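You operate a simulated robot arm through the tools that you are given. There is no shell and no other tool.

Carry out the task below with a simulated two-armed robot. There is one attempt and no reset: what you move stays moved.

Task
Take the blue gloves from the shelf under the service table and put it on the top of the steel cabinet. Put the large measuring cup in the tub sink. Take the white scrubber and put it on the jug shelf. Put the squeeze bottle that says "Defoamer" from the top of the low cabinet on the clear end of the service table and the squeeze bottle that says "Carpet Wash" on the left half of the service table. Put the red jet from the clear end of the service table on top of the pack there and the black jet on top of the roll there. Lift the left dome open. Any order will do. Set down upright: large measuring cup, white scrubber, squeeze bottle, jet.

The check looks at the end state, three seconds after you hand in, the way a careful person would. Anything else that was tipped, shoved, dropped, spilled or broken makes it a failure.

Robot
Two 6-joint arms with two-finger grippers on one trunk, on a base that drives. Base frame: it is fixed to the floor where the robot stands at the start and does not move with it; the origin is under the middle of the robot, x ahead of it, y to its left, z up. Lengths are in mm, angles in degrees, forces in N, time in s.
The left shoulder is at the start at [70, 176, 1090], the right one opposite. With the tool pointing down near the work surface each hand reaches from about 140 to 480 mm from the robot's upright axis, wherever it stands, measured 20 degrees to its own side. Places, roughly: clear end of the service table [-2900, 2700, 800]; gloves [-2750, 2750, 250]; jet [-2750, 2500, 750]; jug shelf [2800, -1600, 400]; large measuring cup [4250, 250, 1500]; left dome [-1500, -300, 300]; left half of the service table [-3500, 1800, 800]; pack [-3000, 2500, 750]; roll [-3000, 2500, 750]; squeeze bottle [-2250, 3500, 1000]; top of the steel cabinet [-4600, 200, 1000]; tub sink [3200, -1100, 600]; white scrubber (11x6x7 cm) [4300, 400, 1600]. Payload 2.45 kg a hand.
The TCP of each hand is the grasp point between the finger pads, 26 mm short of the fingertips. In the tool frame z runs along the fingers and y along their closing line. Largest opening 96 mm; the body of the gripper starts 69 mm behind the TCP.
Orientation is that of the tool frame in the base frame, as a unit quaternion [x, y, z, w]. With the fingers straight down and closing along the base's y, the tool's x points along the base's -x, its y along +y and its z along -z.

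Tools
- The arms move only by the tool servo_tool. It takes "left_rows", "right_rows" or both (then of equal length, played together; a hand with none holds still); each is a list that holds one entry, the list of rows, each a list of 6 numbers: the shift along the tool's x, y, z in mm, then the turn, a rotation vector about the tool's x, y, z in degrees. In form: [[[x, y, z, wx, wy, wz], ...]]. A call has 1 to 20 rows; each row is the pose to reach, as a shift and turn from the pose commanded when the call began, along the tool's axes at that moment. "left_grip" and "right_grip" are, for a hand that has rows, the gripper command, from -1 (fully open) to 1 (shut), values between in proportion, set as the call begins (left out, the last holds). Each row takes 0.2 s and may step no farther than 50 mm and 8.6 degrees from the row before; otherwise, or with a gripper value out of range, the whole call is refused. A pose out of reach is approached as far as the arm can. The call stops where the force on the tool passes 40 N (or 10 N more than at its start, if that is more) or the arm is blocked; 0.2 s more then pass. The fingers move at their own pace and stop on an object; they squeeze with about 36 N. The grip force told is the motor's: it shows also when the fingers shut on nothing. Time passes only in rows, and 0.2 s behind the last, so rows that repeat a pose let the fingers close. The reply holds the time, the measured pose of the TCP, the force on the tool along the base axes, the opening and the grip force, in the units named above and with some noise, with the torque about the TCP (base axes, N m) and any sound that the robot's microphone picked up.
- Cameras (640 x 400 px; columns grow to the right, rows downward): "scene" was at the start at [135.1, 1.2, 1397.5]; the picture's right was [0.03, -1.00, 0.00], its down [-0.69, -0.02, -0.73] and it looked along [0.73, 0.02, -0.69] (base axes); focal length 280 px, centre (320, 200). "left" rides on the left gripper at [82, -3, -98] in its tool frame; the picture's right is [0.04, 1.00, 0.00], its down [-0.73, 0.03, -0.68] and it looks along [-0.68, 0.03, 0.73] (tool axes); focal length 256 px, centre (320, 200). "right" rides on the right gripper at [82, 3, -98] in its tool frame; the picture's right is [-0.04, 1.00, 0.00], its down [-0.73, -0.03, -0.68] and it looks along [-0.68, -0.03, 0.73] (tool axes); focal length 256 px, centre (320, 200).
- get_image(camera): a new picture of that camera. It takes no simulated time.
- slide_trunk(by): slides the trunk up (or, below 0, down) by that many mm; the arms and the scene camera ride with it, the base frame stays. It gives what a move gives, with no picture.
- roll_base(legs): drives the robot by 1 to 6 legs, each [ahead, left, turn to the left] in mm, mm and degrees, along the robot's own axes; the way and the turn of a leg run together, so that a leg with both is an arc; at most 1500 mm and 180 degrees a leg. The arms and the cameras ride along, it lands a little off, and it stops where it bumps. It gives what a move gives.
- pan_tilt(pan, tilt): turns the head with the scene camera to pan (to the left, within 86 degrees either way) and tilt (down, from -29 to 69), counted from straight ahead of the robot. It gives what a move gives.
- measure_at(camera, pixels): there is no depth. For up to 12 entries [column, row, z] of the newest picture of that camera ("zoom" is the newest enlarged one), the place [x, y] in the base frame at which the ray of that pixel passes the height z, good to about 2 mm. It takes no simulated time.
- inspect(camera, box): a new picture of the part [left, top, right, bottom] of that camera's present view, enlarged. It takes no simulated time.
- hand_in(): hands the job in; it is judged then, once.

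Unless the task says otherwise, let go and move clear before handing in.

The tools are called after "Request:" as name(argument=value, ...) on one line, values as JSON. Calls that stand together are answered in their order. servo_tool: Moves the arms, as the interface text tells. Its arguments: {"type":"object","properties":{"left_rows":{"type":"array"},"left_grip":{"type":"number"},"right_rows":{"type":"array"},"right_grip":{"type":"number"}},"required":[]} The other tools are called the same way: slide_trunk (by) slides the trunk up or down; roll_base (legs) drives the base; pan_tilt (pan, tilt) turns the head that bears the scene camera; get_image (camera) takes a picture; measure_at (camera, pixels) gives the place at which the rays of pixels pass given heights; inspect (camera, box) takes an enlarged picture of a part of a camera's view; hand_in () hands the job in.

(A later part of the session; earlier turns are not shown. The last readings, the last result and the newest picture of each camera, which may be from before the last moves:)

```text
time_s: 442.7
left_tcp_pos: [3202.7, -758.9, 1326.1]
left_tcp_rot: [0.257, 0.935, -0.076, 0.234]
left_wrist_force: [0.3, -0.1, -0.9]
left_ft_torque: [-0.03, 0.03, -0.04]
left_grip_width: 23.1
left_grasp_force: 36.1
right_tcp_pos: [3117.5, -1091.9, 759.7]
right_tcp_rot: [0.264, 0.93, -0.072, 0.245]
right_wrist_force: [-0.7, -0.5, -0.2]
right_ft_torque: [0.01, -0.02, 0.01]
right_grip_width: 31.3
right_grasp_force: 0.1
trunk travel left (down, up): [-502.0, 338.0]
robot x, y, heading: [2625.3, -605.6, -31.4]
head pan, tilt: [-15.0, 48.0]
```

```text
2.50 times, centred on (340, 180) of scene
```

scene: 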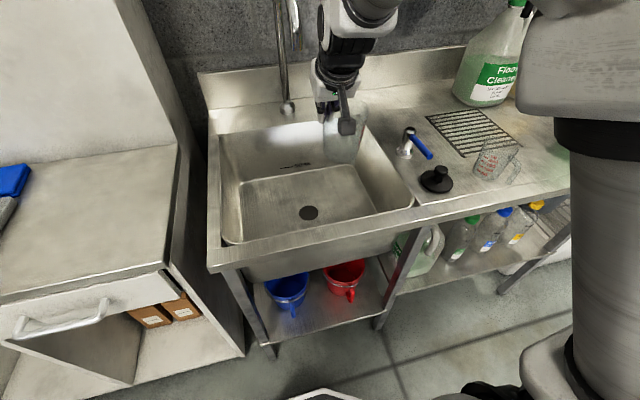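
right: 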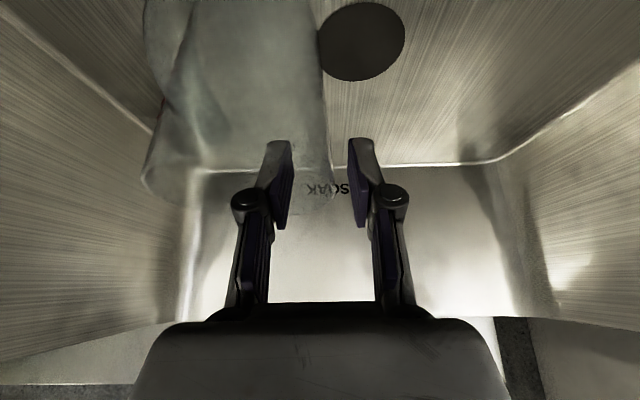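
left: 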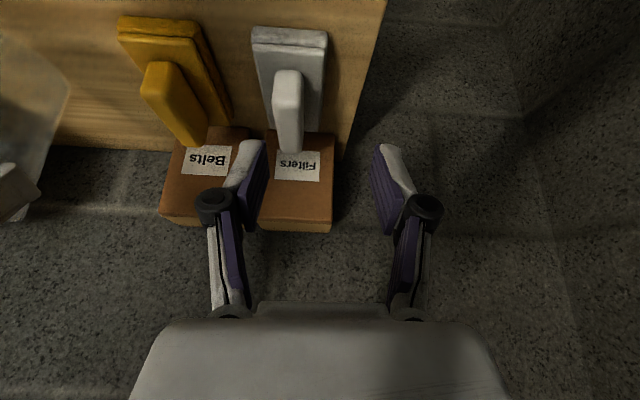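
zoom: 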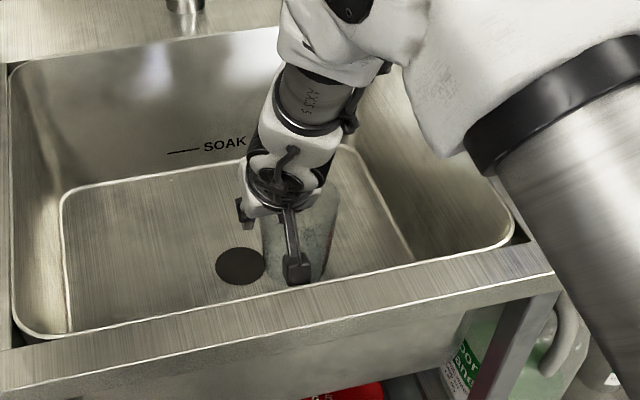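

The cup stands free between the fingers. I raise the trunk to lift the hand straight out.

Request:
slide_trunk(by=150)

Request:
get_image(camera="right")

Request:
inspect(camera="scene", box=[240, 80, 440, 260])

```text
time_s: 444.5
left_tcp_pos: [3201.9, -759.6, 1475.6]
left_tcp_rot: [0.255, 0.935, -0.076, 0.234]
left_wrist_force: [-0.3, -0.3, -0.6]
left_ft_torque: [0.04, -0.03, -0.03]
left_grip_width: 23.0
left_grasp_force: 36.4
right_tcp_pos: [3115.7, -1091.6, 910.1]
right_tcp_rot: [0.265, 0.93, -0.072, 0.245]
right_wrist_force: [0.2, 0.0, -0.8]
right_ft_torque: [0.01, 0.02, 0.02]
right_grip_width: 31.3
right_grasp_force: 0.2
trunk travel left (down, up): [-652.0, 188.0]
robot x, y, heading: [2629.8, -608.1, -31.4]
head pan, tilt: [-15.0, 48.0]
```

```text
taken
```

right: 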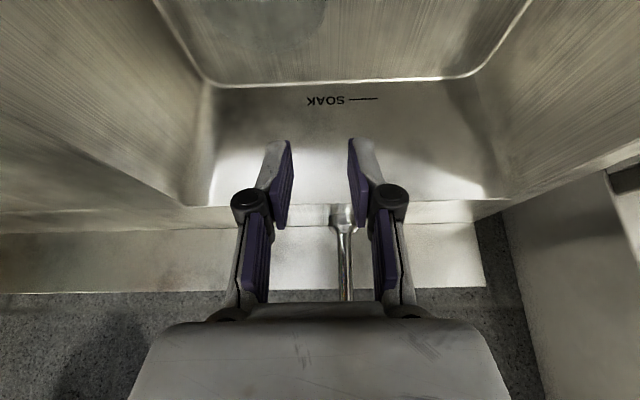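

```text
2.22 times, centred on (340, 170) of scene
```

zoom: 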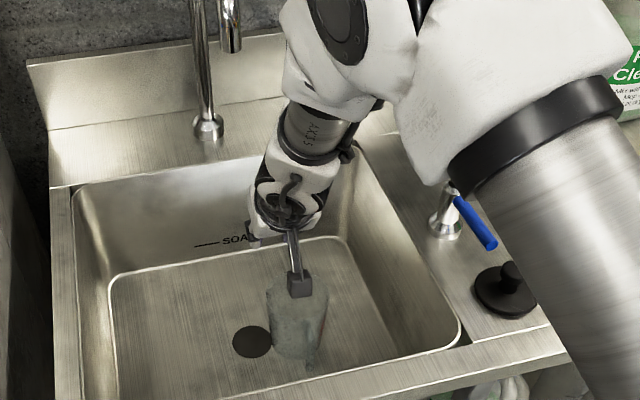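

The cup stands upright in the basin. I raise further, pull the right arm back, then check the jug shelf.

Request:
slide_trunk(by=170)

Request:
servo_tool(right_rows=[[[35, 0, -25, 0, 5, 0], [70, 0, -50, 0, 10, 0], [105, 0, -75, 0, 15, 0], [140, 0, -100, 0, 20, 0], [170, -30, -120, 0, 25, 0], [190, -60, -130, 0, 30, 0]]], right_grip=-0.5)

Request:
get_image(camera="scene")

```text
time_s: 446.4
left_tcp_pos: [3203.5, -758.5, 1645.3]
left_tcp_rot: [0.255, 0.935, -0.076, 0.235]
left_wrist_force: [-0.4, 0.4, -0.6]
left_ft_torque: [0.0, -0.03, 0.02]
left_grip_width: 23.0
left_grasp_force: 35.8
right_tcp_pos: [3115.8, -1090.7, 1081.6]
right_tcp_rot: [0.264, 0.93, -0.072, 0.246]
right_wrist_force: [0.8, -0.2, 0.3]
right_ft_torque: [-0.01, 0.0, 0.02]
right_grip_width: 31.3
right_grasp_force: 0.0
trunk travel left (down, up): [-822.0, 18.0]
robot x, y, heading: [2627.9, -605.2, -30.9]
head pan, tilt: [-15.0, 48.0]
```

```text
time_s: 447.8
left_tcp_pos: [3201.5, -762.7, 1646.1]
left_tcp_rot: [0.256, 0.935, -0.074, 0.234]
left_wrist_force: [-0.2, -0.1, -0.8]
left_ft_torque: [0.01, 0.0, 0.06]
left_grip_width: 23.0
left_grasp_force: 36.0
right_tcp_pos: [2890.3, -1025.4, 1101.5]
right_tcp_rot: [0.274, 0.962, -0.001, -0.004]
right_wrist_force: [0.2, -1.2, -0.5]
right_ft_torque: [0.06, 0.0, 0.03]
right_grip_width: 71.8
right_grasp_force: 0.1
right hand out of reach, approached as far as the arm can: row 1
trunk travel left (down, up): [-822.0, 18.0]
robot x, y, heading: [2627.8, -603.5, -31.3]
head pan, tilt: [-15.0, 48.0]
```

```text
taken
```

scene: 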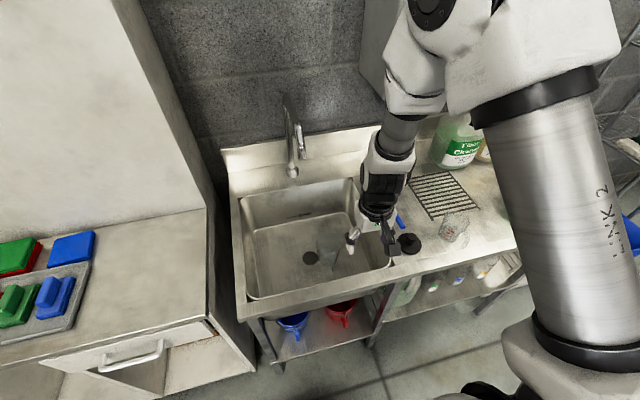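

Request:
roll_base(legs=[[0, -620, 0], [0, -600, 0]])

Request:
pan_tilt(pan=20, tilt=45)

Request:
get_image(camera="scene")

```text
time_s: 454.2
left_tcp_pos: [2584.9, -1791.6, 1646.9]
left_tcp_rot: [0.248, 0.937, -0.074, 0.236]
left_wrist_force: [0.4, 0.3, -0.6]
left_ft_torque: [-0.02, 0.02, 0.02]
left_grip_width: 23.2
left_grasp_force: 36.1
right_tcp_pos: [2278.4, -2062.4, 1100.4]
right_tcp_rot: [0.265, 0.964, -0.002, -0.004]
right_wrist_force: [1.1, -0.2, 0.8]
right_ft_torque: [0.02, -0.01, -0.02]
right_grip_width: 71.9
right_grasp_force: 0.1
trunk travel left (down, up): [-822.0, 18.0]
robot x, y, heading: [2003.7, -1651.0, -30.1]
head pan, tilt: [-15.0, 48.0]
```

```text
time_s: 455.3
left_tcp_pos: [2583.8, -1794.8, 1646.1]
left_tcp_rot: [0.247, 0.937, -0.073, 0.235]
left_wrist_force: [0.5, 0.1, -1.5]
left_ft_torque: [0.0, 0.01, -0.02]
left_grip_width: 23.0
left_grasp_force: 36.0
right_tcp_pos: [2278.5, -2063.3, 1100.2]
right_tcp_rot: [0.266, 0.964, -0.001, -0.004]
right_wrist_force: [0.0, 0.2, 0.1]
right_ft_torque: [0.0, 0.0, 0.01]
right_grip_width: 71.8
right_grasp_force: 0.0
trunk travel left (down, up): [-822.0, 18.0]
robot x, y, heading: [2006.2, -1649.1, -30.5]
head pan, tilt: [20.0, 45.0]
```

```text
taken
```

scene: 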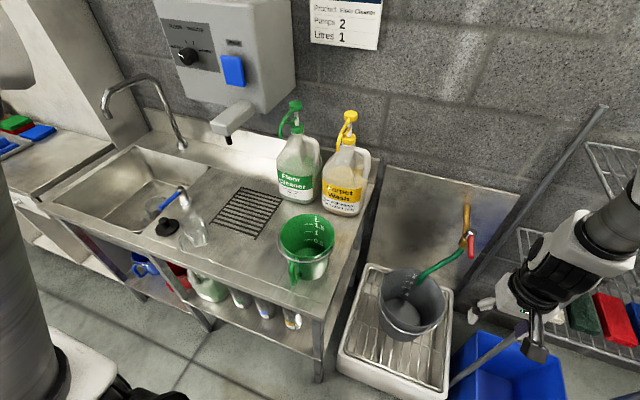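

I straighten the heading, back up 500 mm to open floor, and lower the trunk in two steps.

Request:
roll_base(legs=[[-500, 0, -0.9]])

Request:
slide_trunk(by=-400)

Request:
slide_trunk(by=-260)

Request:
pan_tilt(pan=15, tilt=18)

Request:
get_image(camera="scene")

```text
time_s: 458.2
left_tcp_pos: [2154.2, -1549.3, 1645.7]
left_tcp_rot: [0.255, 0.935, -0.075, 0.233]
left_wrist_force: [0.0, 0.5, -1.4]
left_ft_torque: [0.0, 0.03, -0.01]
left_grip_width: 23.1
left_grasp_force: 35.6
right_tcp_pos: [1842.2, -1812.8, 1100.2]
right_tcp_rot: [0.274, 0.962, 0.0, -0.005]
right_wrist_force: [-0.2, -0.3, -1.1]
right_ft_torque: [-0.01, 0.0, 0.02]
right_grip_width: 72.0
right_grasp_force: 0.0
trunk travel left (down, up): [-822.0, 18.0]
robot x, y, heading: [1577.1, -1393.6, -31.3]
head pan, tilt: [20.0, 45.0]
```

```text
time_s: 462.0
left_tcp_pos: [2151.3, -1548.6, 1245.9]
left_tcp_rot: [0.255, 0.935, -0.074, 0.234]
left_wrist_force: [-0.6, -0.4, -1.1]
left_ft_torque: [0.03, 0.01, -0.01]
left_grip_width: 23.1
left_grasp_force: 36.0
right_tcp_pos: [1841.9, -1812.5, 701.3]
right_tcp_rot: [0.274, 0.962, -0.002, -0.004]
right_wrist_force: [0.3, 0.3, 0.0]
right_ft_torque: [0.02, 0.02, 0.02]
right_grip_width: 71.9
right_grasp_force: 0.1
trunk travel left (down, up): [-422.0, 418.0]
robot x, y, heading: [1579.7, -1393.1, -31.1]
head pan, tilt: [20.0, 45.0]
```

```text
time_s: 464.7
left_tcp_pos: [2151.9, -1548.6, 986.6]
left_tcp_rot: [0.255, 0.935, -0.075, 0.234]
left_wrist_force: [-0.5, 1.5, -0.8]
left_ft_torque: [0.03, 0.02, 0.04]
left_grip_width: 23.1
left_grasp_force: 35.8
right_tcp_pos: [1841.1, -1813.7, 441.4]
right_tcp_rot: [0.274, 0.962, -0.001, -0.004]
right_wrist_force: [0.0, -0.1, 0.6]
right_ft_torque: [0.0, -0.02, 0.0]
right_grip_width: 72.0
right_grasp_force: 0.1
trunk travel left (down, up): [-162.0, 678.0]
robot x, y, heading: [1574.5, -1394.0, -31.0]
head pan, tilt: [20.0, 45.0]
```

```text
time_s: 465.6
left_tcp_pos: [2151.7, -1548.6, 986.8]
left_tcp_rot: [0.256, 0.935, -0.075, 0.234]
left_wrist_force: [0.1, 0.2, -0.4]
left_ft_torque: [0.02, 0.03, -0.01]
left_grip_width: 23.2
left_grasp_force: 35.8
right_tcp_pos: [1842.3, -1812.6, 440.1]
right_tcp_rot: [0.274, 0.962, -0.001, -0.005]
right_wrist_force: [0.5, 0.9, 0.0]
right_ft_torque: [0.03, -0.02, 0.03]
right_grip_width: 72.4
right_grasp_force: 0.0
trunk travel left (down, up): [-162.0, 678.0]
robot x, y, heading: [1577.7, -1394.9, -31.1]
head pan, tilt: [15.0, 18.0]
```

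```text
taken
```

scene: 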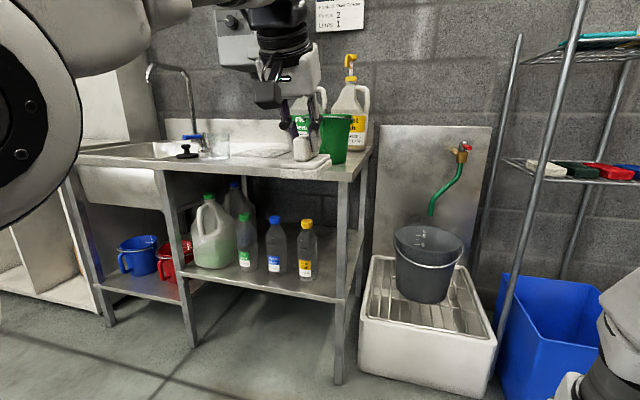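

Request:
inspect(camera="scene", box=[160, 170, 400, 360])

Request:
measure_at(camera="zoom", pixels=[[480, 346, 340], [480, 346, 370], [480, 346, 400], [388, 293, 340], [388, 293, 370], [388, 293, 400], [80, 275, 340], [80, 275, 370], [80, 275, 400], [470, 570, 0], [520, 235, 370], [80, 275, 320]])

```text
2.11 times, centred on (280, 265) of scene
```

zoom: 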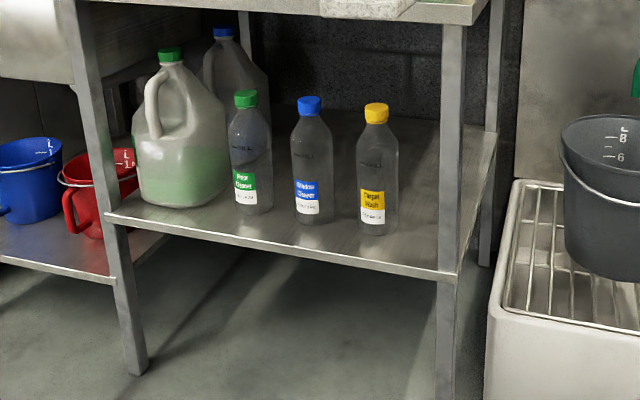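

```text
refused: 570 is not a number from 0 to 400
```

Request:
measure_at(camera="zoom", pixels=[[458, 275, 340], [458, 275, 370], [458, 275, 400], [378, 236, 340], [378, 236, 370], [378, 236, 400], [106, 214, 340], [106, 214, 370], [106, 214, 400], [494, 138, 370], [400, 226, 370], [437, 262, 370]])

Request:
get_image(camera="right")

```text
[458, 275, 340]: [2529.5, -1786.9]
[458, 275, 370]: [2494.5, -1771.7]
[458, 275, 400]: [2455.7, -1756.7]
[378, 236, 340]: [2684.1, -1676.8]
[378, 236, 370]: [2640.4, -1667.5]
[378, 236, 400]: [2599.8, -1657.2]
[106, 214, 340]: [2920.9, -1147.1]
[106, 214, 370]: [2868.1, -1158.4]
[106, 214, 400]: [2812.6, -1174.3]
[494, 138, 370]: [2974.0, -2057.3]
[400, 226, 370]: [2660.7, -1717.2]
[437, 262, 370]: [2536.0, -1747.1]
```

```text
taken
```

right: 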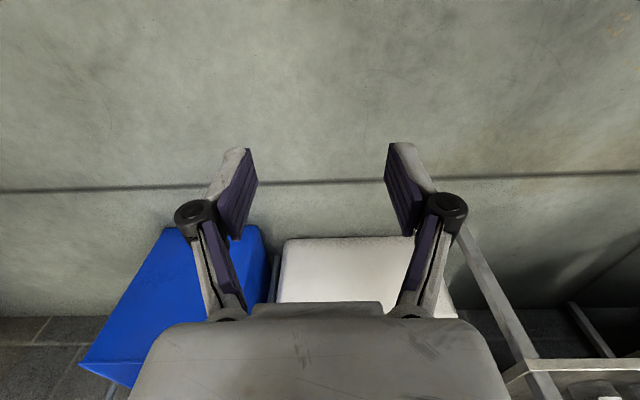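

Request:
measure_at(camera="zoom", pixels=[[250, 214, 383], [305, 224, 383], [378, 237, 383], [185, 208, 383], [106, 214, 383], [458, 275, 383], [250, 238, 383], [358, 228, 383], [400, 228, 383], [290, 216, 383], [272, 206, 383], [333, 215, 383]])

```text
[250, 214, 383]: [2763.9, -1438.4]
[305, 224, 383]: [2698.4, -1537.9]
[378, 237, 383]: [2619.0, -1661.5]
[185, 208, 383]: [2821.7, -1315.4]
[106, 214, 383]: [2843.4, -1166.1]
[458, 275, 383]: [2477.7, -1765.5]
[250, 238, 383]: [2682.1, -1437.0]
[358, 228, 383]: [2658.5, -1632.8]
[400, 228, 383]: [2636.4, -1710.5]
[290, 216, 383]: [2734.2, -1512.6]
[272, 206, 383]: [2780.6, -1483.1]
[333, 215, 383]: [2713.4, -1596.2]
```

The shelf is at z≈383 with three bottles; the free front strip (66 mm deep) suits the scrubber if I turn it 90°. I test turning the left tool clockwise about the vertical in free space.

Request:
servo_tool(left_rows=[[[0, 0, 0, 4.2, 0, 7.3], [0, 0, 0, 8.4, 0, 14.6], [0, 0, 0, 12.6, 0, 21.8], [0, 0, 0, 16.8, 0, 29.1], [0, 0, 0, 21, 0, 36.4], [0, 0, 0, 25.2, 0, 43.6], [0, 0, 0, 29.4, 0, 50.9], [0, 0, 0, 33.6, 0, 58.2], [0, 0, 0, 37.8, 0, 65.5], [0, 0, 0, 42, 0, 72.7], [0, 0, 0, 45, 0, 77.9], [0, 0, 0, 45, 0, 77.9]]])

Request:
get_image(camera="scene")

Request:
get_image(camera="left")

```text
time_s: 468.2
left_tcp_pos: [2140.3, -1544.0, 970.1]
left_tcp_rot: [0.836, 0.478, -0.24, 0.122]
left_wrist_force: [-0.8, 0.7, -1.1]
left_ft_torque: [0.05, -0.03, -0.01]
left_grip_width: 23.0
left_grasp_force: 36.5
left hand out of reach, approached as far as the arm can: row 10, 11, 12
right_tcp_pos: [1840.4, -1810.7, 440.8]
right_tcp_rot: [0.274, 0.962, -0.001, -0.004]
right_wrist_force: [0.1, 0.2, 0.5]
right_ft_torque: [-0.01, -0.03, -0.01]
right_grip_width: 72.1
right_grasp_force: 0.1
trunk travel left (down, up): [-162.0, 678.0]
robot x, y, heading: [1577.8, -1391.1, -31.4]
head pan, tilt: [15.0, 18.0]
```

```text
taken
```

scene: 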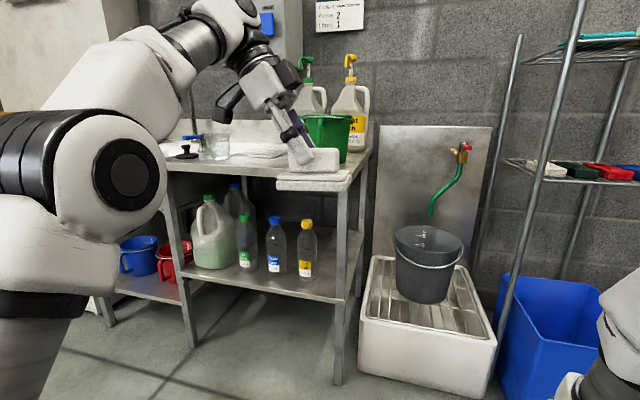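

```text
taken
```

left: 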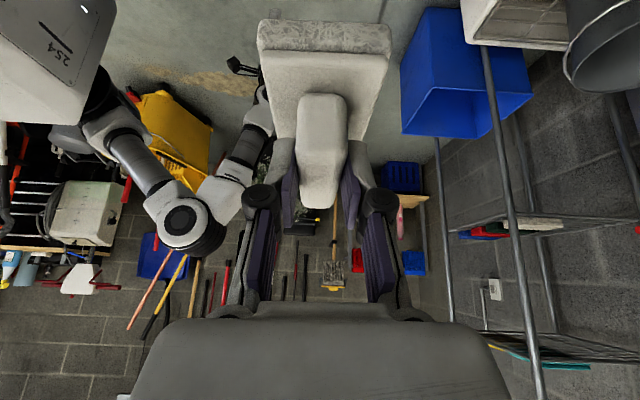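

The 90° turn works. I raise the right hand out of the way, lower the trunk 120 mm and bring the left hand down to z≈480.

Request:
servo_tool(right_rows=[[[5, 0, -48, 0, 0, 0], [10, 0, -96, 0, 0, 0], [15, 0, -144, 0, 0, 0], [20, 0, -192, 0, 0, 0], [20, 0, -240, 0, 0, 0], [20, 0, -288, 0, 0, 0], [20, 0, -336, 0, 0, 0]]])

Request:
slide_trunk(by=-120)

Request:
servo_tool(left_rows=[[[23, 0, 39, 0, 0, 0], [46, 0, 78, 0, 0, 0], [69, 0, 117, 0, 0, 0], [92, 0, 156, 0, 0, 0], [115, 0, 195, 0, 0, 0], [138, 0, 234, 0, 0, 0], [161, 0, 273, 0, 0, 0], [180, 0, 305, 0, 0, 0], [180, 0, 305, 0, 0, 0]]])

Request:
get_image(camera="scene")

```text
time_s: 469.8
left_tcp_pos: [2139.3, -1543.4, 969.3]
left_tcp_rot: [0.836, 0.478, -0.241, 0.122]
left_wrist_force: [0.3, -0.3, -1.0]
left_ft_torque: [-0.01, -0.02, 0.0]
left_grip_width: 23.4
left_grasp_force: 35.9
right_tcp_pos: [1864.1, -1831.4, 765.7]
right_tcp_rot: [0.273, 0.962, -0.001, -0.004]
right_wrist_force: [-0.7, 0.7, 0.6]
right_ft_torque: [0.0, 0.04, 0.03]
right_grip_width: 72.0
right_grasp_force: 0.1
right hand out of reach, approached as far as the arm can: row 5, 6, 7
trunk travel left (down, up): [-162.0, 678.0]
robot x, y, heading: [1579.8, -1396.8, -31.2]
head pan, tilt: [15.0, 18.0]
```

```text
time_s: 471.3
left_tcp_pos: [2140.2, -1542.3, 850.4]
left_tcp_rot: [0.836, 0.478, -0.241, 0.123]
left_wrist_force: [-0.2, -0.1, -0.9]
left_ft_torque: [-0.02, -0.02, 0.01]
left_grip_width: 22.8
left_grasp_force: 36.2
right_tcp_pos: [1864.8, -1830.2, 646.7]
right_tcp_rot: [0.274, 0.962, 0.0, -0.004]
right_wrist_force: [-0.1, 0.1, -0.2]
right_ft_torque: [0.01, 0.0, 0.0]
right_grip_width: 71.9
right_grasp_force: 0.0
trunk travel left (down, up): [-42.0, 798.0]
robot x, y, heading: [1575.3, -1393.9, -31.3]
head pan, tilt: [15.0, 18.0]
```

```text
time_s: 473.3
left_tcp_pos: [2130.5, -1542.5, 494.9]
left_tcp_rot: [0.835, 0.479, -0.24, 0.123]
left_wrist_force: [1.1, -0.2, -0.6]
left_ft_torque: [0.02, -0.01, 0.0]
left_grip_width: 23.4
left_grasp_force: 35.7
right_tcp_pos: [1864.6, -1829.7, 643.8]
right_tcp_rot: [0.274, 0.962, -0.001, -0.005]
right_wrist_force: [0.1, -0.1, -0.6]
right_ft_torque: [-0.03, 0.02, -0.01]
right_grip_width: 71.9
right_grasp_force: 0.2
trunk travel left (down, up): [-42.0, 798.0]
robot x, y, heading: [1575.0, -1395.7, -31.2]
head pan, tilt: [15.0, 18.0]
```

```text
taken
```

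scene: 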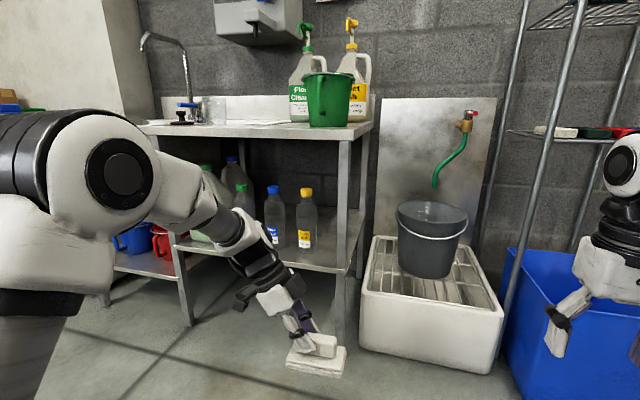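

I strafe left 175 mm and drive ahead 330 mm so the scrubber is just in front of the shelf.

Request:
roll_base(legs=[[0, 175, 0], [330, 0, -0.2]])

Request:
pan_tilt(pan=15, tilt=35)

Request:
get_image(camera="scene")

Request:
get_image(camera="left")

```text
time_s: 476.6
left_tcp_pos: [2503.3, -1568.2, 495.1]
left_tcp_rot: [0.836, 0.477, -0.241, 0.122]
left_wrist_force: [0.2, -1.1, -0.7]
left_ft_torque: [0.0, -0.01, 0.03]
left_grip_width: 23.0
left_grasp_force: 36.2
right_tcp_pos: [2235.3, -1854.8, 644.5]
right_tcp_rot: [0.275, 0.961, 0.0, -0.005]
right_wrist_force: [0.2, -0.2, -0.4]
right_ft_torque: [-0.01, 0.02, -0.03]
right_grip_width: 72.2
right_grasp_force: 0.0
trunk travel left (down, up): [-42.0, 798.0]
robot x, y, heading: [1951.6, -1421.0, -31.4]
head pan, tilt: [15.0, 18.0]
```

```text
time_s: 477.4
left_tcp_pos: [2502.7, -1568.7, 495.1]
left_tcp_rot: [0.836, 0.478, -0.24, 0.122]
left_wrist_force: [-0.4, 0.0, 0.0]
left_ft_torque: [0.02, 0.0, 0.0]
left_grip_width: 23.1
left_grasp_force: 36.2
right_tcp_pos: [2235.8, -1856.3, 645.8]
right_tcp_rot: [0.275, 0.961, -0.001, -0.006]
right_wrist_force: [-0.1, 0.5, 0.2]
right_ft_torque: [-0.01, -0.01, 0.0]
right_grip_width: 72.1
right_grasp_force: 0.1
trunk travel left (down, up): [-42.0, 798.0]
robot x, y, heading: [1949.7, -1419.2, -31.5]
head pan, tilt: [15.0, 35.0]
```

```text
taken
```

scene: 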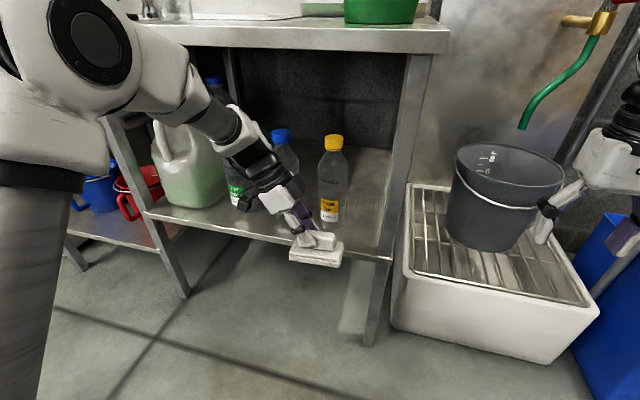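

```text
taken
```

left: 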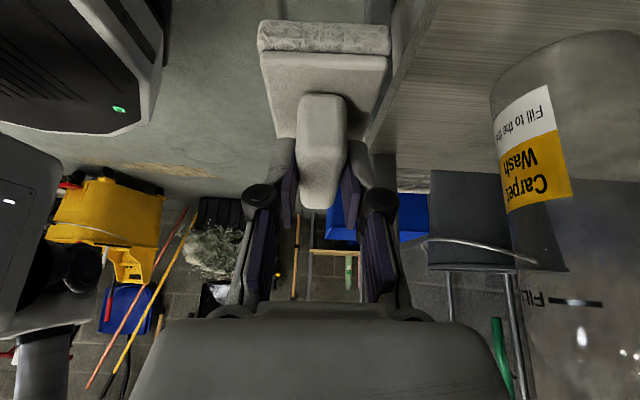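

Request:
servo_tool(right_rows=[[[30, 0, -20, 0, 0, 0], [60, 0, -40, 0, 0, 0], [90, 0, -60, 0, 0, 0]]])

Request:
inspect(camera="scene", box=[200, 120, 440, 300])

Request:
measure_at(camera="zoom", pixels=[[345, 248, 383], [345, 285, 383], [320, 225, 383], [385, 240, 383], [150, 262, 383], [495, 310, 383], [490, 300, 383], [235, 330, 428], [385, 345, 428]])

```text
time_s: 478.2
left_tcp_pos: [2503.2, -1568.4, 495.6]
left_tcp_rot: [0.836, 0.477, -0.241, 0.122]
left_wrist_force: [-0.7, 0.2, -1.3]
left_ft_torque: [0.0, 0.0, 0.05]
left_grip_width: 22.7
left_grasp_force: 35.8
right_tcp_pos: [2241.2, -1857.5, 692.8]
right_tcp_rot: [0.274, 0.962, -0.001, -0.005]
right_wrist_force: [-0.4, 0.4, -0.5]
right_ft_torque: [-0.03, -0.02, -0.01]
right_grip_width: 72.0
right_grasp_force: 0.0
right hand out of reach, approached as far as the arm can: row 1, 2, 3
trunk travel left (down, up): [-42.0, 798.0]
robot x, y, heading: [1949.0, -1417.2, -31.4]
head pan, tilt: [15.0, 35.0]
```

```text
2.22 times, centred on (320, 210) of scene
```

zoom: 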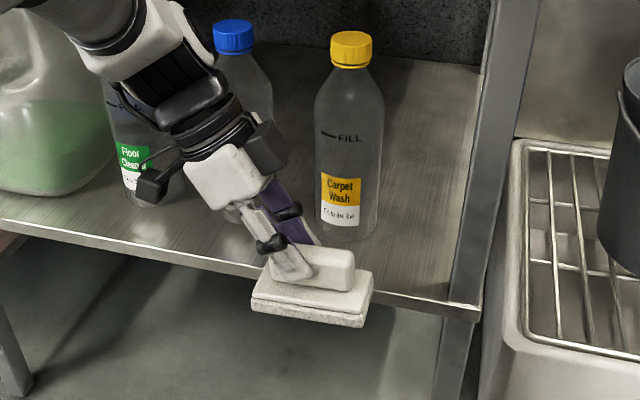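

```text
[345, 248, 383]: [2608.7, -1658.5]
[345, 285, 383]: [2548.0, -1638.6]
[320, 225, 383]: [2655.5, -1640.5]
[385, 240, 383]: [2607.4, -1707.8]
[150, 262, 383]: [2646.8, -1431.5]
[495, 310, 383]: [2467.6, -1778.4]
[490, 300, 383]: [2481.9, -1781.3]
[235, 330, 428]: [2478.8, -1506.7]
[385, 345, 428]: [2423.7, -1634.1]
```

Closer measurement: shelf front n≈−3030, bottle fronts at n≈−3091…−3104. I move ahead 97 mm and left 40 mm to bring the scrubber over the front strip.

Request:
roll_base(legs=[[0, 40, 0], [95, 0, 0]])

Request:
inspect(camera="scene", box=[200, 120, 440, 320])

Request:
get_image(camera="left")

```text
time_s: 479.8
left_tcp_pos: [2607.0, -1583.6, 494.2]
left_tcp_rot: [0.835, 0.479, -0.241, 0.123]
left_wrist_force: [0.2, -0.8, -1.3]
left_ft_torque: [0.04, -0.03, -0.01]
left_grip_width: 23.2
left_grasp_force: 35.6
right_tcp_pos: [2345.2, -1873.6, 693.4]
right_tcp_rot: [0.274, 0.962, -0.001, -0.005]
right_wrist_force: [0.0, -0.3, 0.1]
right_ft_torque: [-0.01, -0.02, -0.01]
right_grip_width: 72.0
right_grasp_force: 0.1
trunk travel left (down, up): [-42.0, 798.0]
robot x, y, heading: [2051.0, -1435.1, -31.4]
head pan, tilt: [15.0, 35.0]
```

```text
2.00 times, centred on (320, 220) of scene
```

zoom: 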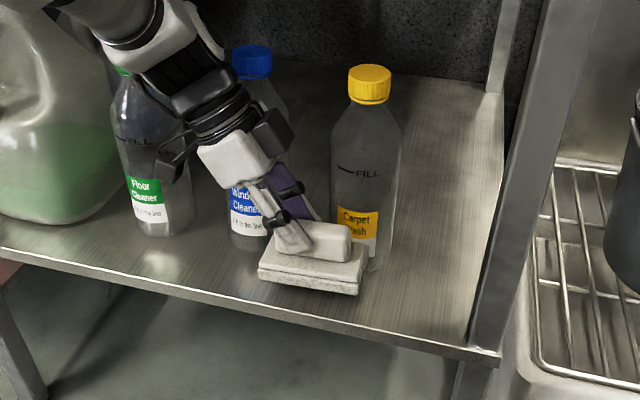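

```text
taken
```

left: 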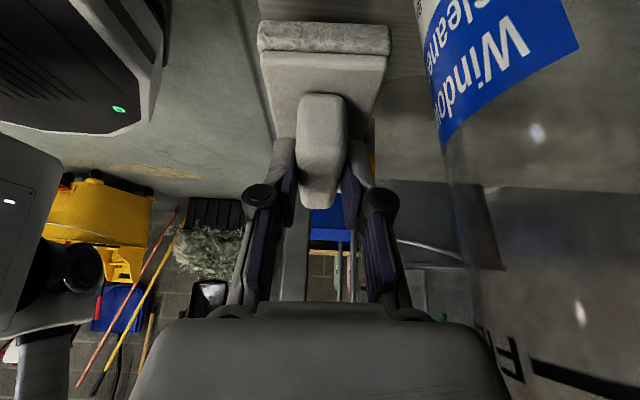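

The scrubber is over the strip (n≈−3050, t≈6), ~10 mm clear of the Carpet Wash bottle. I lower 34 mm and then step to contact.

Request:
servo_tool(left_rows=[[[9, 0.4, 15, 0, 0, 0], [17.6, 0.9, 29, 0, 0, 0], [17.6, 0.9, 29, 0, 0, 0]]])

Request:
inspect(camera="scene", box=[260, 180, 420, 320])

```text
time_s: 480.6
left_tcp_pos: [2605.4, -1584.0, 463.5]
left_tcp_rot: [0.837, 0.477, -0.239, 0.124]
left_wrist_force: [-6.3, -9.2, 23.7]
left_ft_torque: [0.04, -0.32, -0.08]
left_grip_width: 23.2
left_grasp_force: 35.6
right_tcp_pos: [2343.4, -1873.6, 695.7]
right_tcp_rot: [0.274, 0.962, -0.001, -0.004]
right_wrist_force: [0.4, -0.2, -0.2]
right_ft_torque: [0.02, -0.03, -0.01]
right_grip_width: 72.0
right_grasp_force: 0.1
trunk travel left (down, up): [-42.0, 798.0]
robot x, y, heading: [2051.1, -1435.7, -31.1]
head pan, tilt: [15.0, 35.0]
```

```text
2.86 times, centred on (340, 250) of scene
```

zoom: 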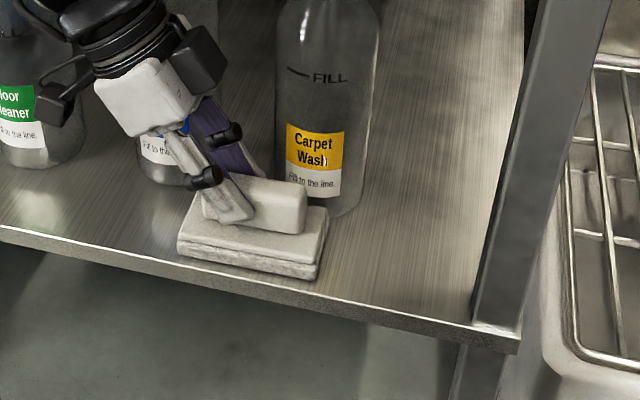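

Contact at z≈463: the scrubber sits on the shelf. I relieve the force slightly, then open only to ~36 mm (bottles are close behind).

Request:
servo_tool(left_rows=[[[-1, 0, -2, 0, 0, 0], [-1, 0, -2, 0, 0, 0]]])

Request:
servo_tool(left_rows=[[[0, 0, 0, 0, 0, 0], [0, 0, 0, 0, 0, 0], [0, 0, 0, 0, 0, 0]]], left_grip=0.25)

Request:
inspect(camera="scene", box=[260, 180, 420, 320])

Request:
get_image(camera="left")

```text
time_s: 481.2
left_tcp_pos: [2605.8, -1582.0, 463.2]
left_tcp_rot: [0.836, 0.478, -0.24, 0.122]
left_wrist_force: [-1.2, -3.6, 8.8]
left_ft_torque: [-0.12, -0.32, -0.14]
left_grip_width: 23.4
left_grasp_force: 36.2
right_tcp_pos: [2345.3, -1872.9, 694.2]
right_tcp_rot: [0.274, 0.962, -0.001, -0.005]
right_wrist_force: [0.1, 0.9, 0.6]
right_ft_torque: [-0.02, 0.02, -0.03]
right_grip_width: 72.1
right_grasp_force: 0.0
trunk travel left (down, up): [-42.0, 798.0]
robot x, y, heading: [2048.9, -1430.2, -31.4]
head pan, tilt: [15.0, 35.0]
```

```text
time_s: 482.0
left_tcp_pos: [2606.4, -1583.3, 463.0]
left_tcp_rot: [0.836, 0.478, -0.24, 0.123]
left_wrist_force: [-0.3, 0.3, 0.2]
left_ft_torque: [-0.05, 0.01, 0.01]
left_grip_width: 35.8
left_grasp_force: 0.0
right_tcp_pos: [2345.6, -1873.1, 694.3]
right_tcp_rot: [0.275, 0.961, 0.001, -0.006]
right_wrist_force: [0.2, 0.2, 0.0]
right_ft_torque: [0.05, 0.0, -0.01]
right_grip_width: 71.9
right_grasp_force: 0.1
trunk travel left (down, up): [-42.0, 798.0]
robot x, y, heading: [2051.8, -1431.4, -31.1]
head pan, tilt: [15.0, 35.0]
```

```text
2.86 times, centred on (340, 250) of scene
```

zoom: 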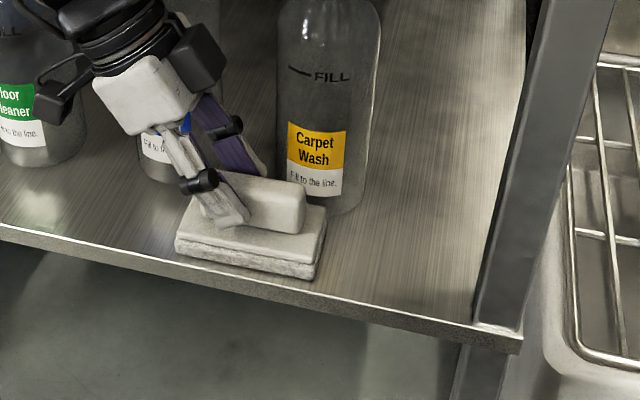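

```text
taken
```

left: 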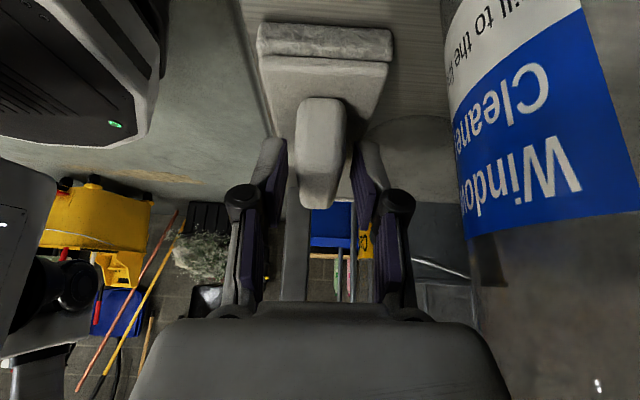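

Released; the scrubber lies flat and upright. I raise the hand 36 mm straight up (height used on entry), then back out.

Request:
servo_tool(left_rows=[[[-6, -0.3, -10, 0, 0, 0], [-12.5, -0.6, -20.5, 0, 0, 0], [-19, -0.9, -31, 0, 0, 0], [-19, -0.9, -31, 0, 0, 0]]])

Request:
inspect(camera="scene", box=[240, 140, 420, 320])

```text
time_s: 483.0
left_tcp_pos: [2606.0, -1583.8, 499.0]
left_tcp_rot: [0.836, 0.477, -0.241, 0.122]
left_wrist_force: [0.4, -0.2, -0.1]
left_ft_torque: [-0.02, -0.05, 0.0]
left_grip_width: 35.9
left_grasp_force: 0.1
right_tcp_pos: [2345.9, -1872.7, 694.7]
right_tcp_rot: [0.275, 0.962, 0.0, -0.006]
right_wrist_force: [0.1, 0.1, -0.5]
right_ft_torque: [0.0, 0.01, -0.01]
right_grip_width: 71.8
right_grasp_force: 0.0
trunk travel left (down, up): [-42.0, 798.0]
robot x, y, heading: [2051.7, -1434.3, -31.2]
head pan, tilt: [15.0, 35.0]
```

```text
2.22 times, centred on (330, 230) of scene
```

zoom: 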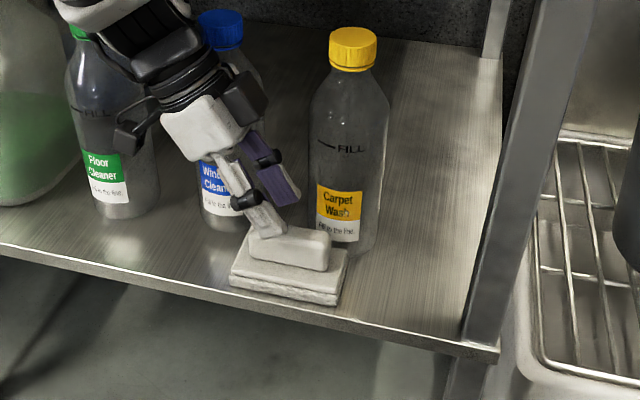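

Request:
get_image(camera="scene")

Request:
inspect(camera="left", box=[220, 0, 420, 230])

```text
taken
```

scene: 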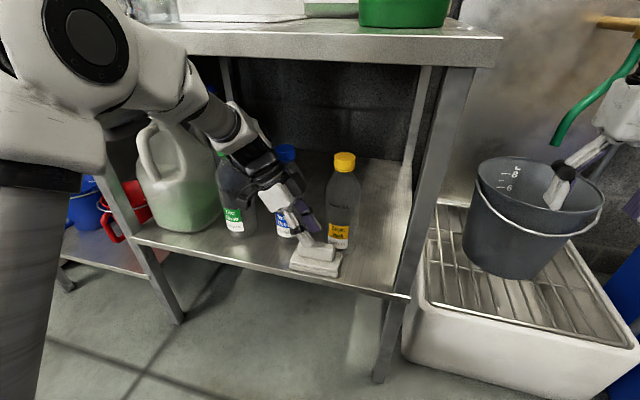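

```text
1.74 times, centred on (320, 115) of left
```

zoom: 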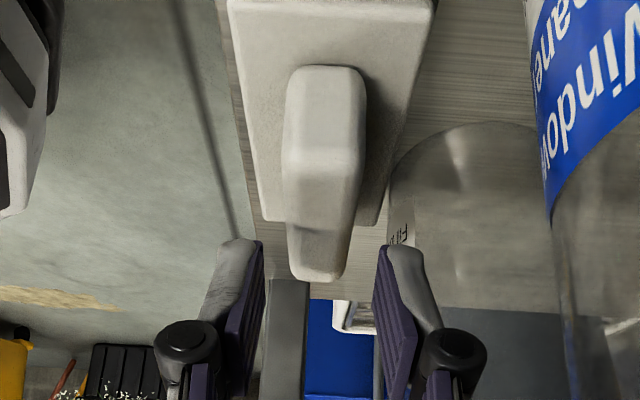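

Request:
servo_tool(left_rows=[[[-5, -0.2, -8, 0, 0, 0], [-5, -0.2, -8, 0, 0, 0]]])

Request:
roll_base(legs=[[-250, 0, 0]])

Request:
get_image(camera="scene")

Request:
inspect(camera="scene", box=[180, 120, 420, 300])

```text
time_s: 483.6
left_tcp_pos: [2606.3, -1583.5, 509.7]
left_tcp_rot: [0.836, 0.478, -0.241, 0.123]
left_wrist_force: [-0.2, 0.3, 0.7]
left_ft_torque: [0.0, -0.02, 0.0]
left_grip_width: 35.8
left_grasp_force: 0.1
right_tcp_pos: [2345.7, -1873.2, 693.9]
right_tcp_rot: [0.274, 0.962, 0.0, -0.005]
right_wrist_force: [0.1, -0.4, 0.3]
right_ft_torque: [-0.02, 0.0, 0.02]
right_grip_width: 72.0
right_grasp_force: 0.0
trunk travel left (down, up): [-42.0, 798.0]
robot x, y, heading: [2048.9, -1435.6, -31.2]
head pan, tilt: [15.0, 35.0]
```

```text
time_s: 485.4
left_tcp_pos: [2391.4, -1451.7, 509.3]
left_tcp_rot: [0.835, 0.479, -0.24, 0.124]
left_wrist_force: [0.4, -0.3, -0.8]
left_ft_torque: [0.02, 0.0, -0.03]
left_grip_width: 35.8
left_grasp_force: 0.0
right_tcp_pos: [2131.3, -1741.2, 694.7]
right_tcp_rot: [0.273, 0.962, -0.001, -0.006]
right_wrist_force: [-0.1, -0.2, -0.1]
right_ft_torque: [0.0, 0.01, 0.02]
right_grip_width: 72.2
right_grasp_force: 0.1
trunk travel left (down, up): [-42.0, 798.0]
robot x, y, heading: [1835.5, -1304.4, -31.0]
head pan, tilt: [15.0, 35.0]
```

```text
taken
```

scene: 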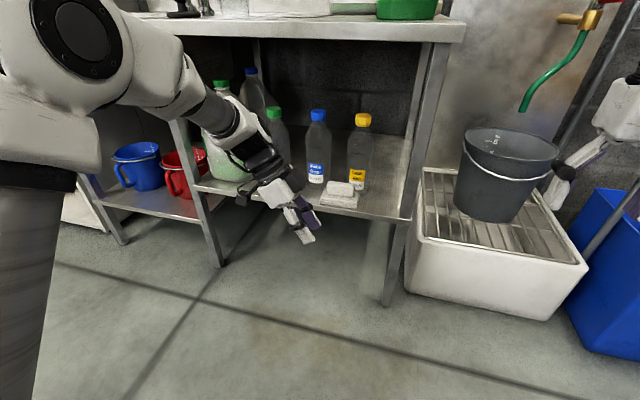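

```text
2.22 times, centred on (300, 210) of scene
```

zoom: 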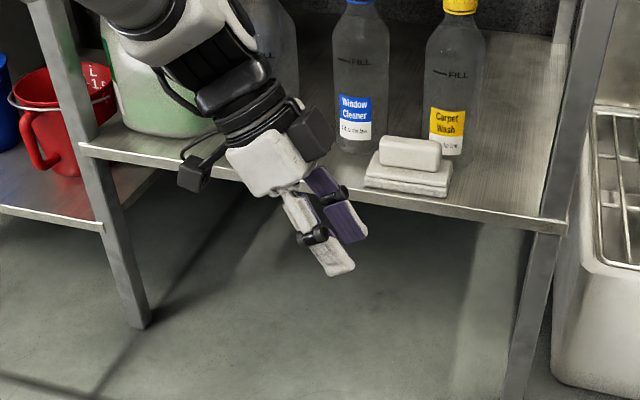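

The scrubber rests on the jug shelf, bottles untouched. I back away and go check that the dome is still open.

Request:
roll_base(legs=[[-450, 0, 0]])

Request:
slide_trunk(by=400)

Request:
roll_base(legs=[[0, 0, -155]])

Request:
pan_tilt(pan=0, tilt=12)

Request:
get_image(camera="scene")

```text
time_s: 488.1
left_tcp_pos: [2007.7, -1222.3, 509.6]
left_tcp_rot: [0.837, 0.475, -0.242, 0.122]
left_wrist_force: [0.2, 0.8, -1.2]
left_ft_torque: [0.0, -0.02, 0.02]
left_grip_width: 35.8
left_grasp_force: 0.1
right_tcp_pos: [1744.2, -1510.3, 694.8]
right_tcp_rot: [0.277, 0.961, 0.0, -0.006]
right_wrist_force: [0.5, -0.2, 0.3]
right_ft_torque: [-0.02, 0.01, 0.01]
right_grip_width: 71.9
right_grasp_force: 0.2
trunk travel left (down, up): [-42.0, 798.0]
robot x, y, heading: [1454.7, -1067.4, -31.7]
head pan, tilt: [15.0, 35.0]
```

```text
time_s: 491.9
left_tcp_pos: [2005.8, -1222.1, 908.7]
left_tcp_rot: [0.838, 0.475, -0.241, 0.121]
left_wrist_force: [0.2, 0.9, 0.3]
left_ft_torque: [-0.03, 0.0, 0.02]
left_grip_width: 35.8
left_grasp_force: 0.0
right_tcp_pos: [1744.1, -1510.7, 1094.2]
right_tcp_rot: [0.277, 0.961, 0.0, -0.005]
right_wrist_force: [0.4, -0.3, 0.2]
right_ft_torque: [0.04, 0.0, 0.0]
right_grip_width: 72.0
right_grasp_force: 0.1
trunk travel left (down, up): [-442.0, 398.0]
robot x, y, heading: [1453.9, -1068.4, -31.7]
head pan, tilt: [15.0, 35.0]
```

```text
time_s: 498.7
left_tcp_pos: [889.9, -1173.9, 909.0]
left_tcp_rot: [-0.65, 0.71, 0.172, 0.209]
left_wrist_force: [0.4, 0.1, 0.7]
left_ft_torque: [0.0, 0.0, 0.01]
left_grip_width: 36.0
left_grasp_force: 0.1
right_tcp_pos: [1000.3, -801.2, 1094.2]
right_tcp_rot: [0.998, -0.055, 0.005, -0.002]
right_wrist_force: [-0.2, 0.1, -0.7]
right_ft_torque: [0.02, 0.0, -0.02]
right_grip_width: 72.3
right_grasp_force: 0.0
trunk travel left (down, up): [-442.0, 398.0]
robot x, y, heading: [1454.7, -1068.6, 174.0]
head pan, tilt: [15.0, 35.0]
```

```text
time_s: 499.6
left_tcp_pos: [889.6, -1175.2, 908.6]
left_tcp_rot: [-0.65, 0.71, 0.172, 0.208]
left_wrist_force: [0.1, 0.7, 0.1]
left_ft_torque: [0.0, 0.01, 0.01]
left_grip_width: 35.9
left_grasp_force: 0.1
right_tcp_pos: [1000.5, -801.0, 1094.4]
right_tcp_rot: [0.999, -0.054, 0.005, -0.002]
right_wrist_force: [-0.4, 0.4, 0.0]
right_ft_torque: [0.0, 0.0, 0.01]
right_grip_width: 71.9
right_grasp_force: 0.1
trunk travel left (down, up): [-442.0, 398.0]
robot x, y, heading: [1454.3, -1071.3, 174.3]
head pan, tilt: [0.0, 12.0]
```

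```text
taken
```

scene: 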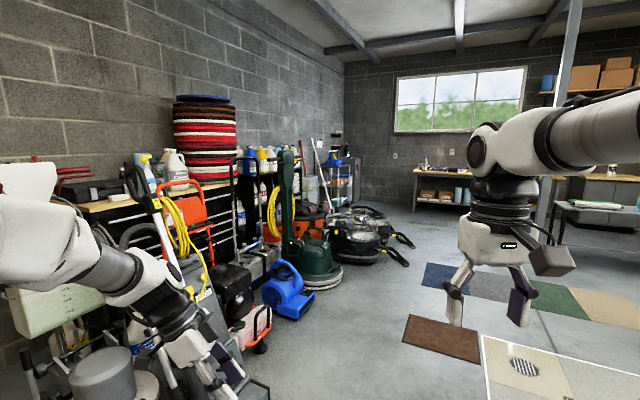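

Request:
inspect(camera="scene", box=[290, 180, 430, 280])

Request:
inspect(camera="scene", box=[390, 140, 490, 220])

Request:
inspect(camera="scene", box=[0, 120, 280, 400])

```text
4.00 times, centred on (360, 230) of scene
```

zoom: 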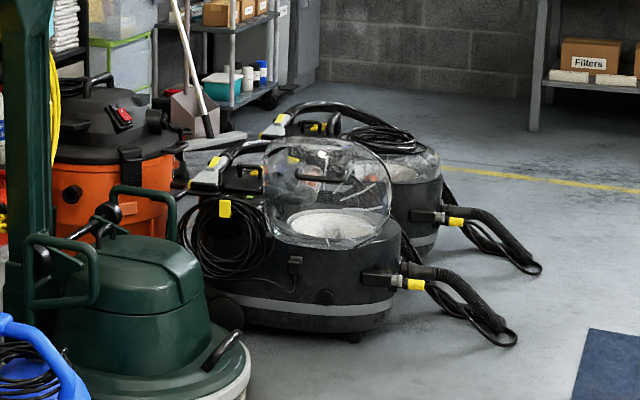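

```text
5.00 times, centred on (440, 180) of scene
```

zoom: 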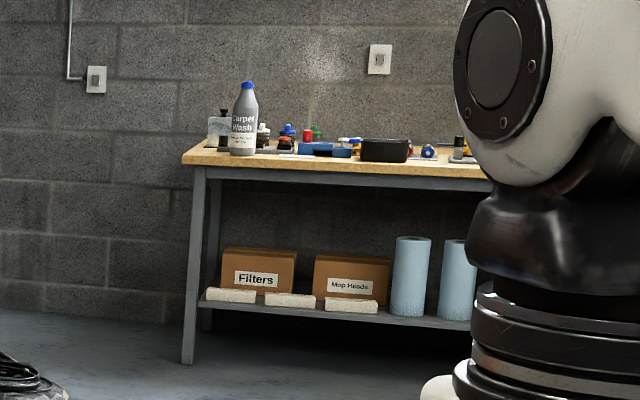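

```text
1.43 times, centred on (140, 260) of scene
```

zoom: 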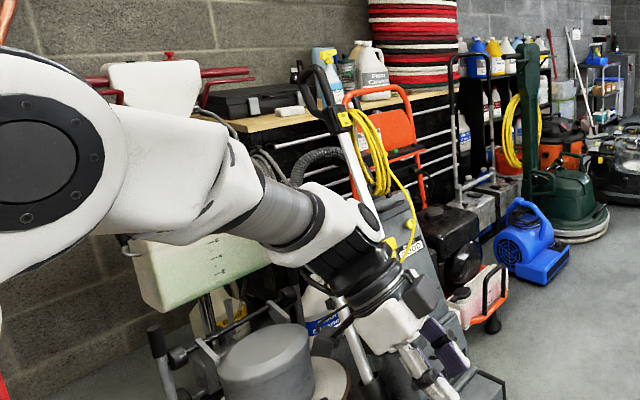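

The dome is clearly standing open and the Carpet Wash bottle stands on the table. The left arm is near machines here, so I strafe right away from them and look again.

Request:
roll_base(legs=[[0, -450, 0]])

Request:
pan_tilt(pan=45, tilt=20)

Request:
get_image(camera="scene")

```text
time_s: 502.2
left_tcp_pos: [935.5, -731.3, 908.4]
left_tcp_rot: [-0.651, 0.71, 0.173, 0.208]
left_wrist_force: [1.0, 0.4, 0.0]
left_ft_torque: [0.01, 0.0, 0.0]
left_grip_width: 35.9
left_grasp_force: 0.1
right_tcp_pos: [1043.7, -357.5, 1093.4]
right_tcp_rot: [0.998, -0.055, 0.005, -0.001]
right_wrist_force: [-0.6, -0.1, 0.2]
right_ft_torque: [-0.01, -0.05, -0.02]
right_grip_width: 72.3
right_grasp_force: 0.1
trunk travel left (down, up): [-442.0, 398.0]
robot x, y, heading: [1500.0, -627.6, 174.4]
head pan, tilt: [0.0, 12.0]
```

```text
time_s: 503.4
left_tcp_pos: [934.4, -731.3, 908.7]
left_tcp_rot: [-0.651, 0.71, 0.173, 0.208]
left_wrist_force: [-0.1, 0.1, -0.6]
left_ft_torque: [-0.02, 0.02, 0.01]
left_grip_width: 36.2
left_grasp_force: 0.0
right_tcp_pos: [1045.2, -357.9, 1093.5]
right_tcp_rot: [0.998, -0.055, 0.005, -0.001]
right_wrist_force: [0.2, 0.4, 0.2]
right_ft_torque: [-0.02, 0.04, -0.02]
right_grip_width: 72.1
right_grasp_force: 0.1
trunk travel left (down, up): [-442.0, 398.0]
robot x, y, heading: [1494.6, -628.5, 174.3]
head pan, tilt: [45.0, 20.0]
```

```text
taken
```

scene: 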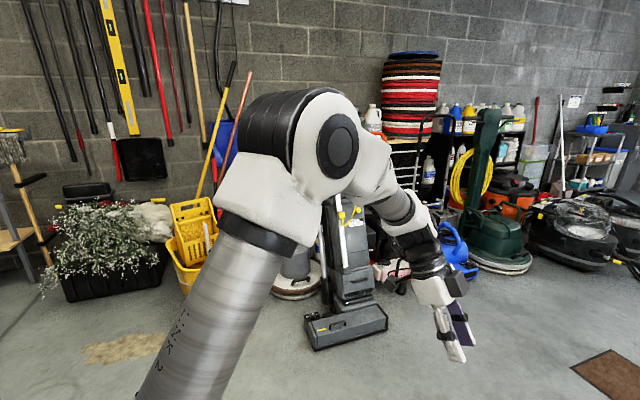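

Everything along the wall stands as before. A last look at the clear end of the service table from here.

Request:
pan_tilt(pan=-32, tilt=8)

Request:
inspect(camera="scene", box=[200, 130, 440, 270])

```text
time_s: 504.9
left_tcp_pos: [934.3, -731.4, 909.1]
left_tcp_rot: [-0.65, 0.71, 0.172, 0.207]
left_wrist_force: [0.1, -0.7, -0.9]
left_ft_torque: [-0.04, 0.01, -0.01]
left_grip_width: 36.0
left_grasp_force: 0.0
right_tcp_pos: [1044.5, -356.8, 1093.9]
right_tcp_rot: [0.998, -0.055, 0.005, -0.001]
right_wrist_force: [0.8, -0.6, 0.3]
right_ft_torque: [0.0, 0.01, 0.01]
right_grip_width: 71.9
right_grasp_force: 0.0
trunk travel left (down, up): [-442.0, 398.0]
robot x, y, heading: [1497.0, -627.2, 174.3]
head pan, tilt: [-32.0, 8.0]
```

```text
2.67 times, centred on (320, 200) of scene
```

zoom: 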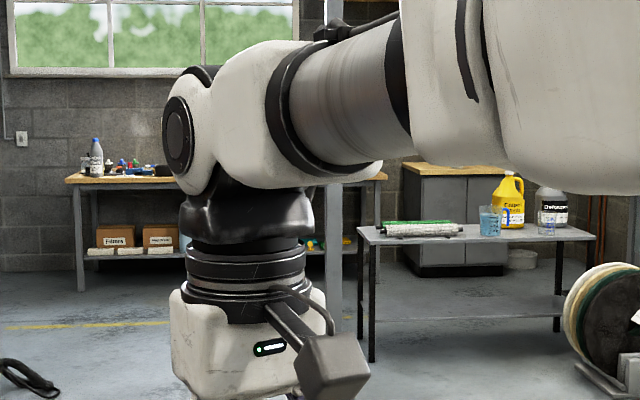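

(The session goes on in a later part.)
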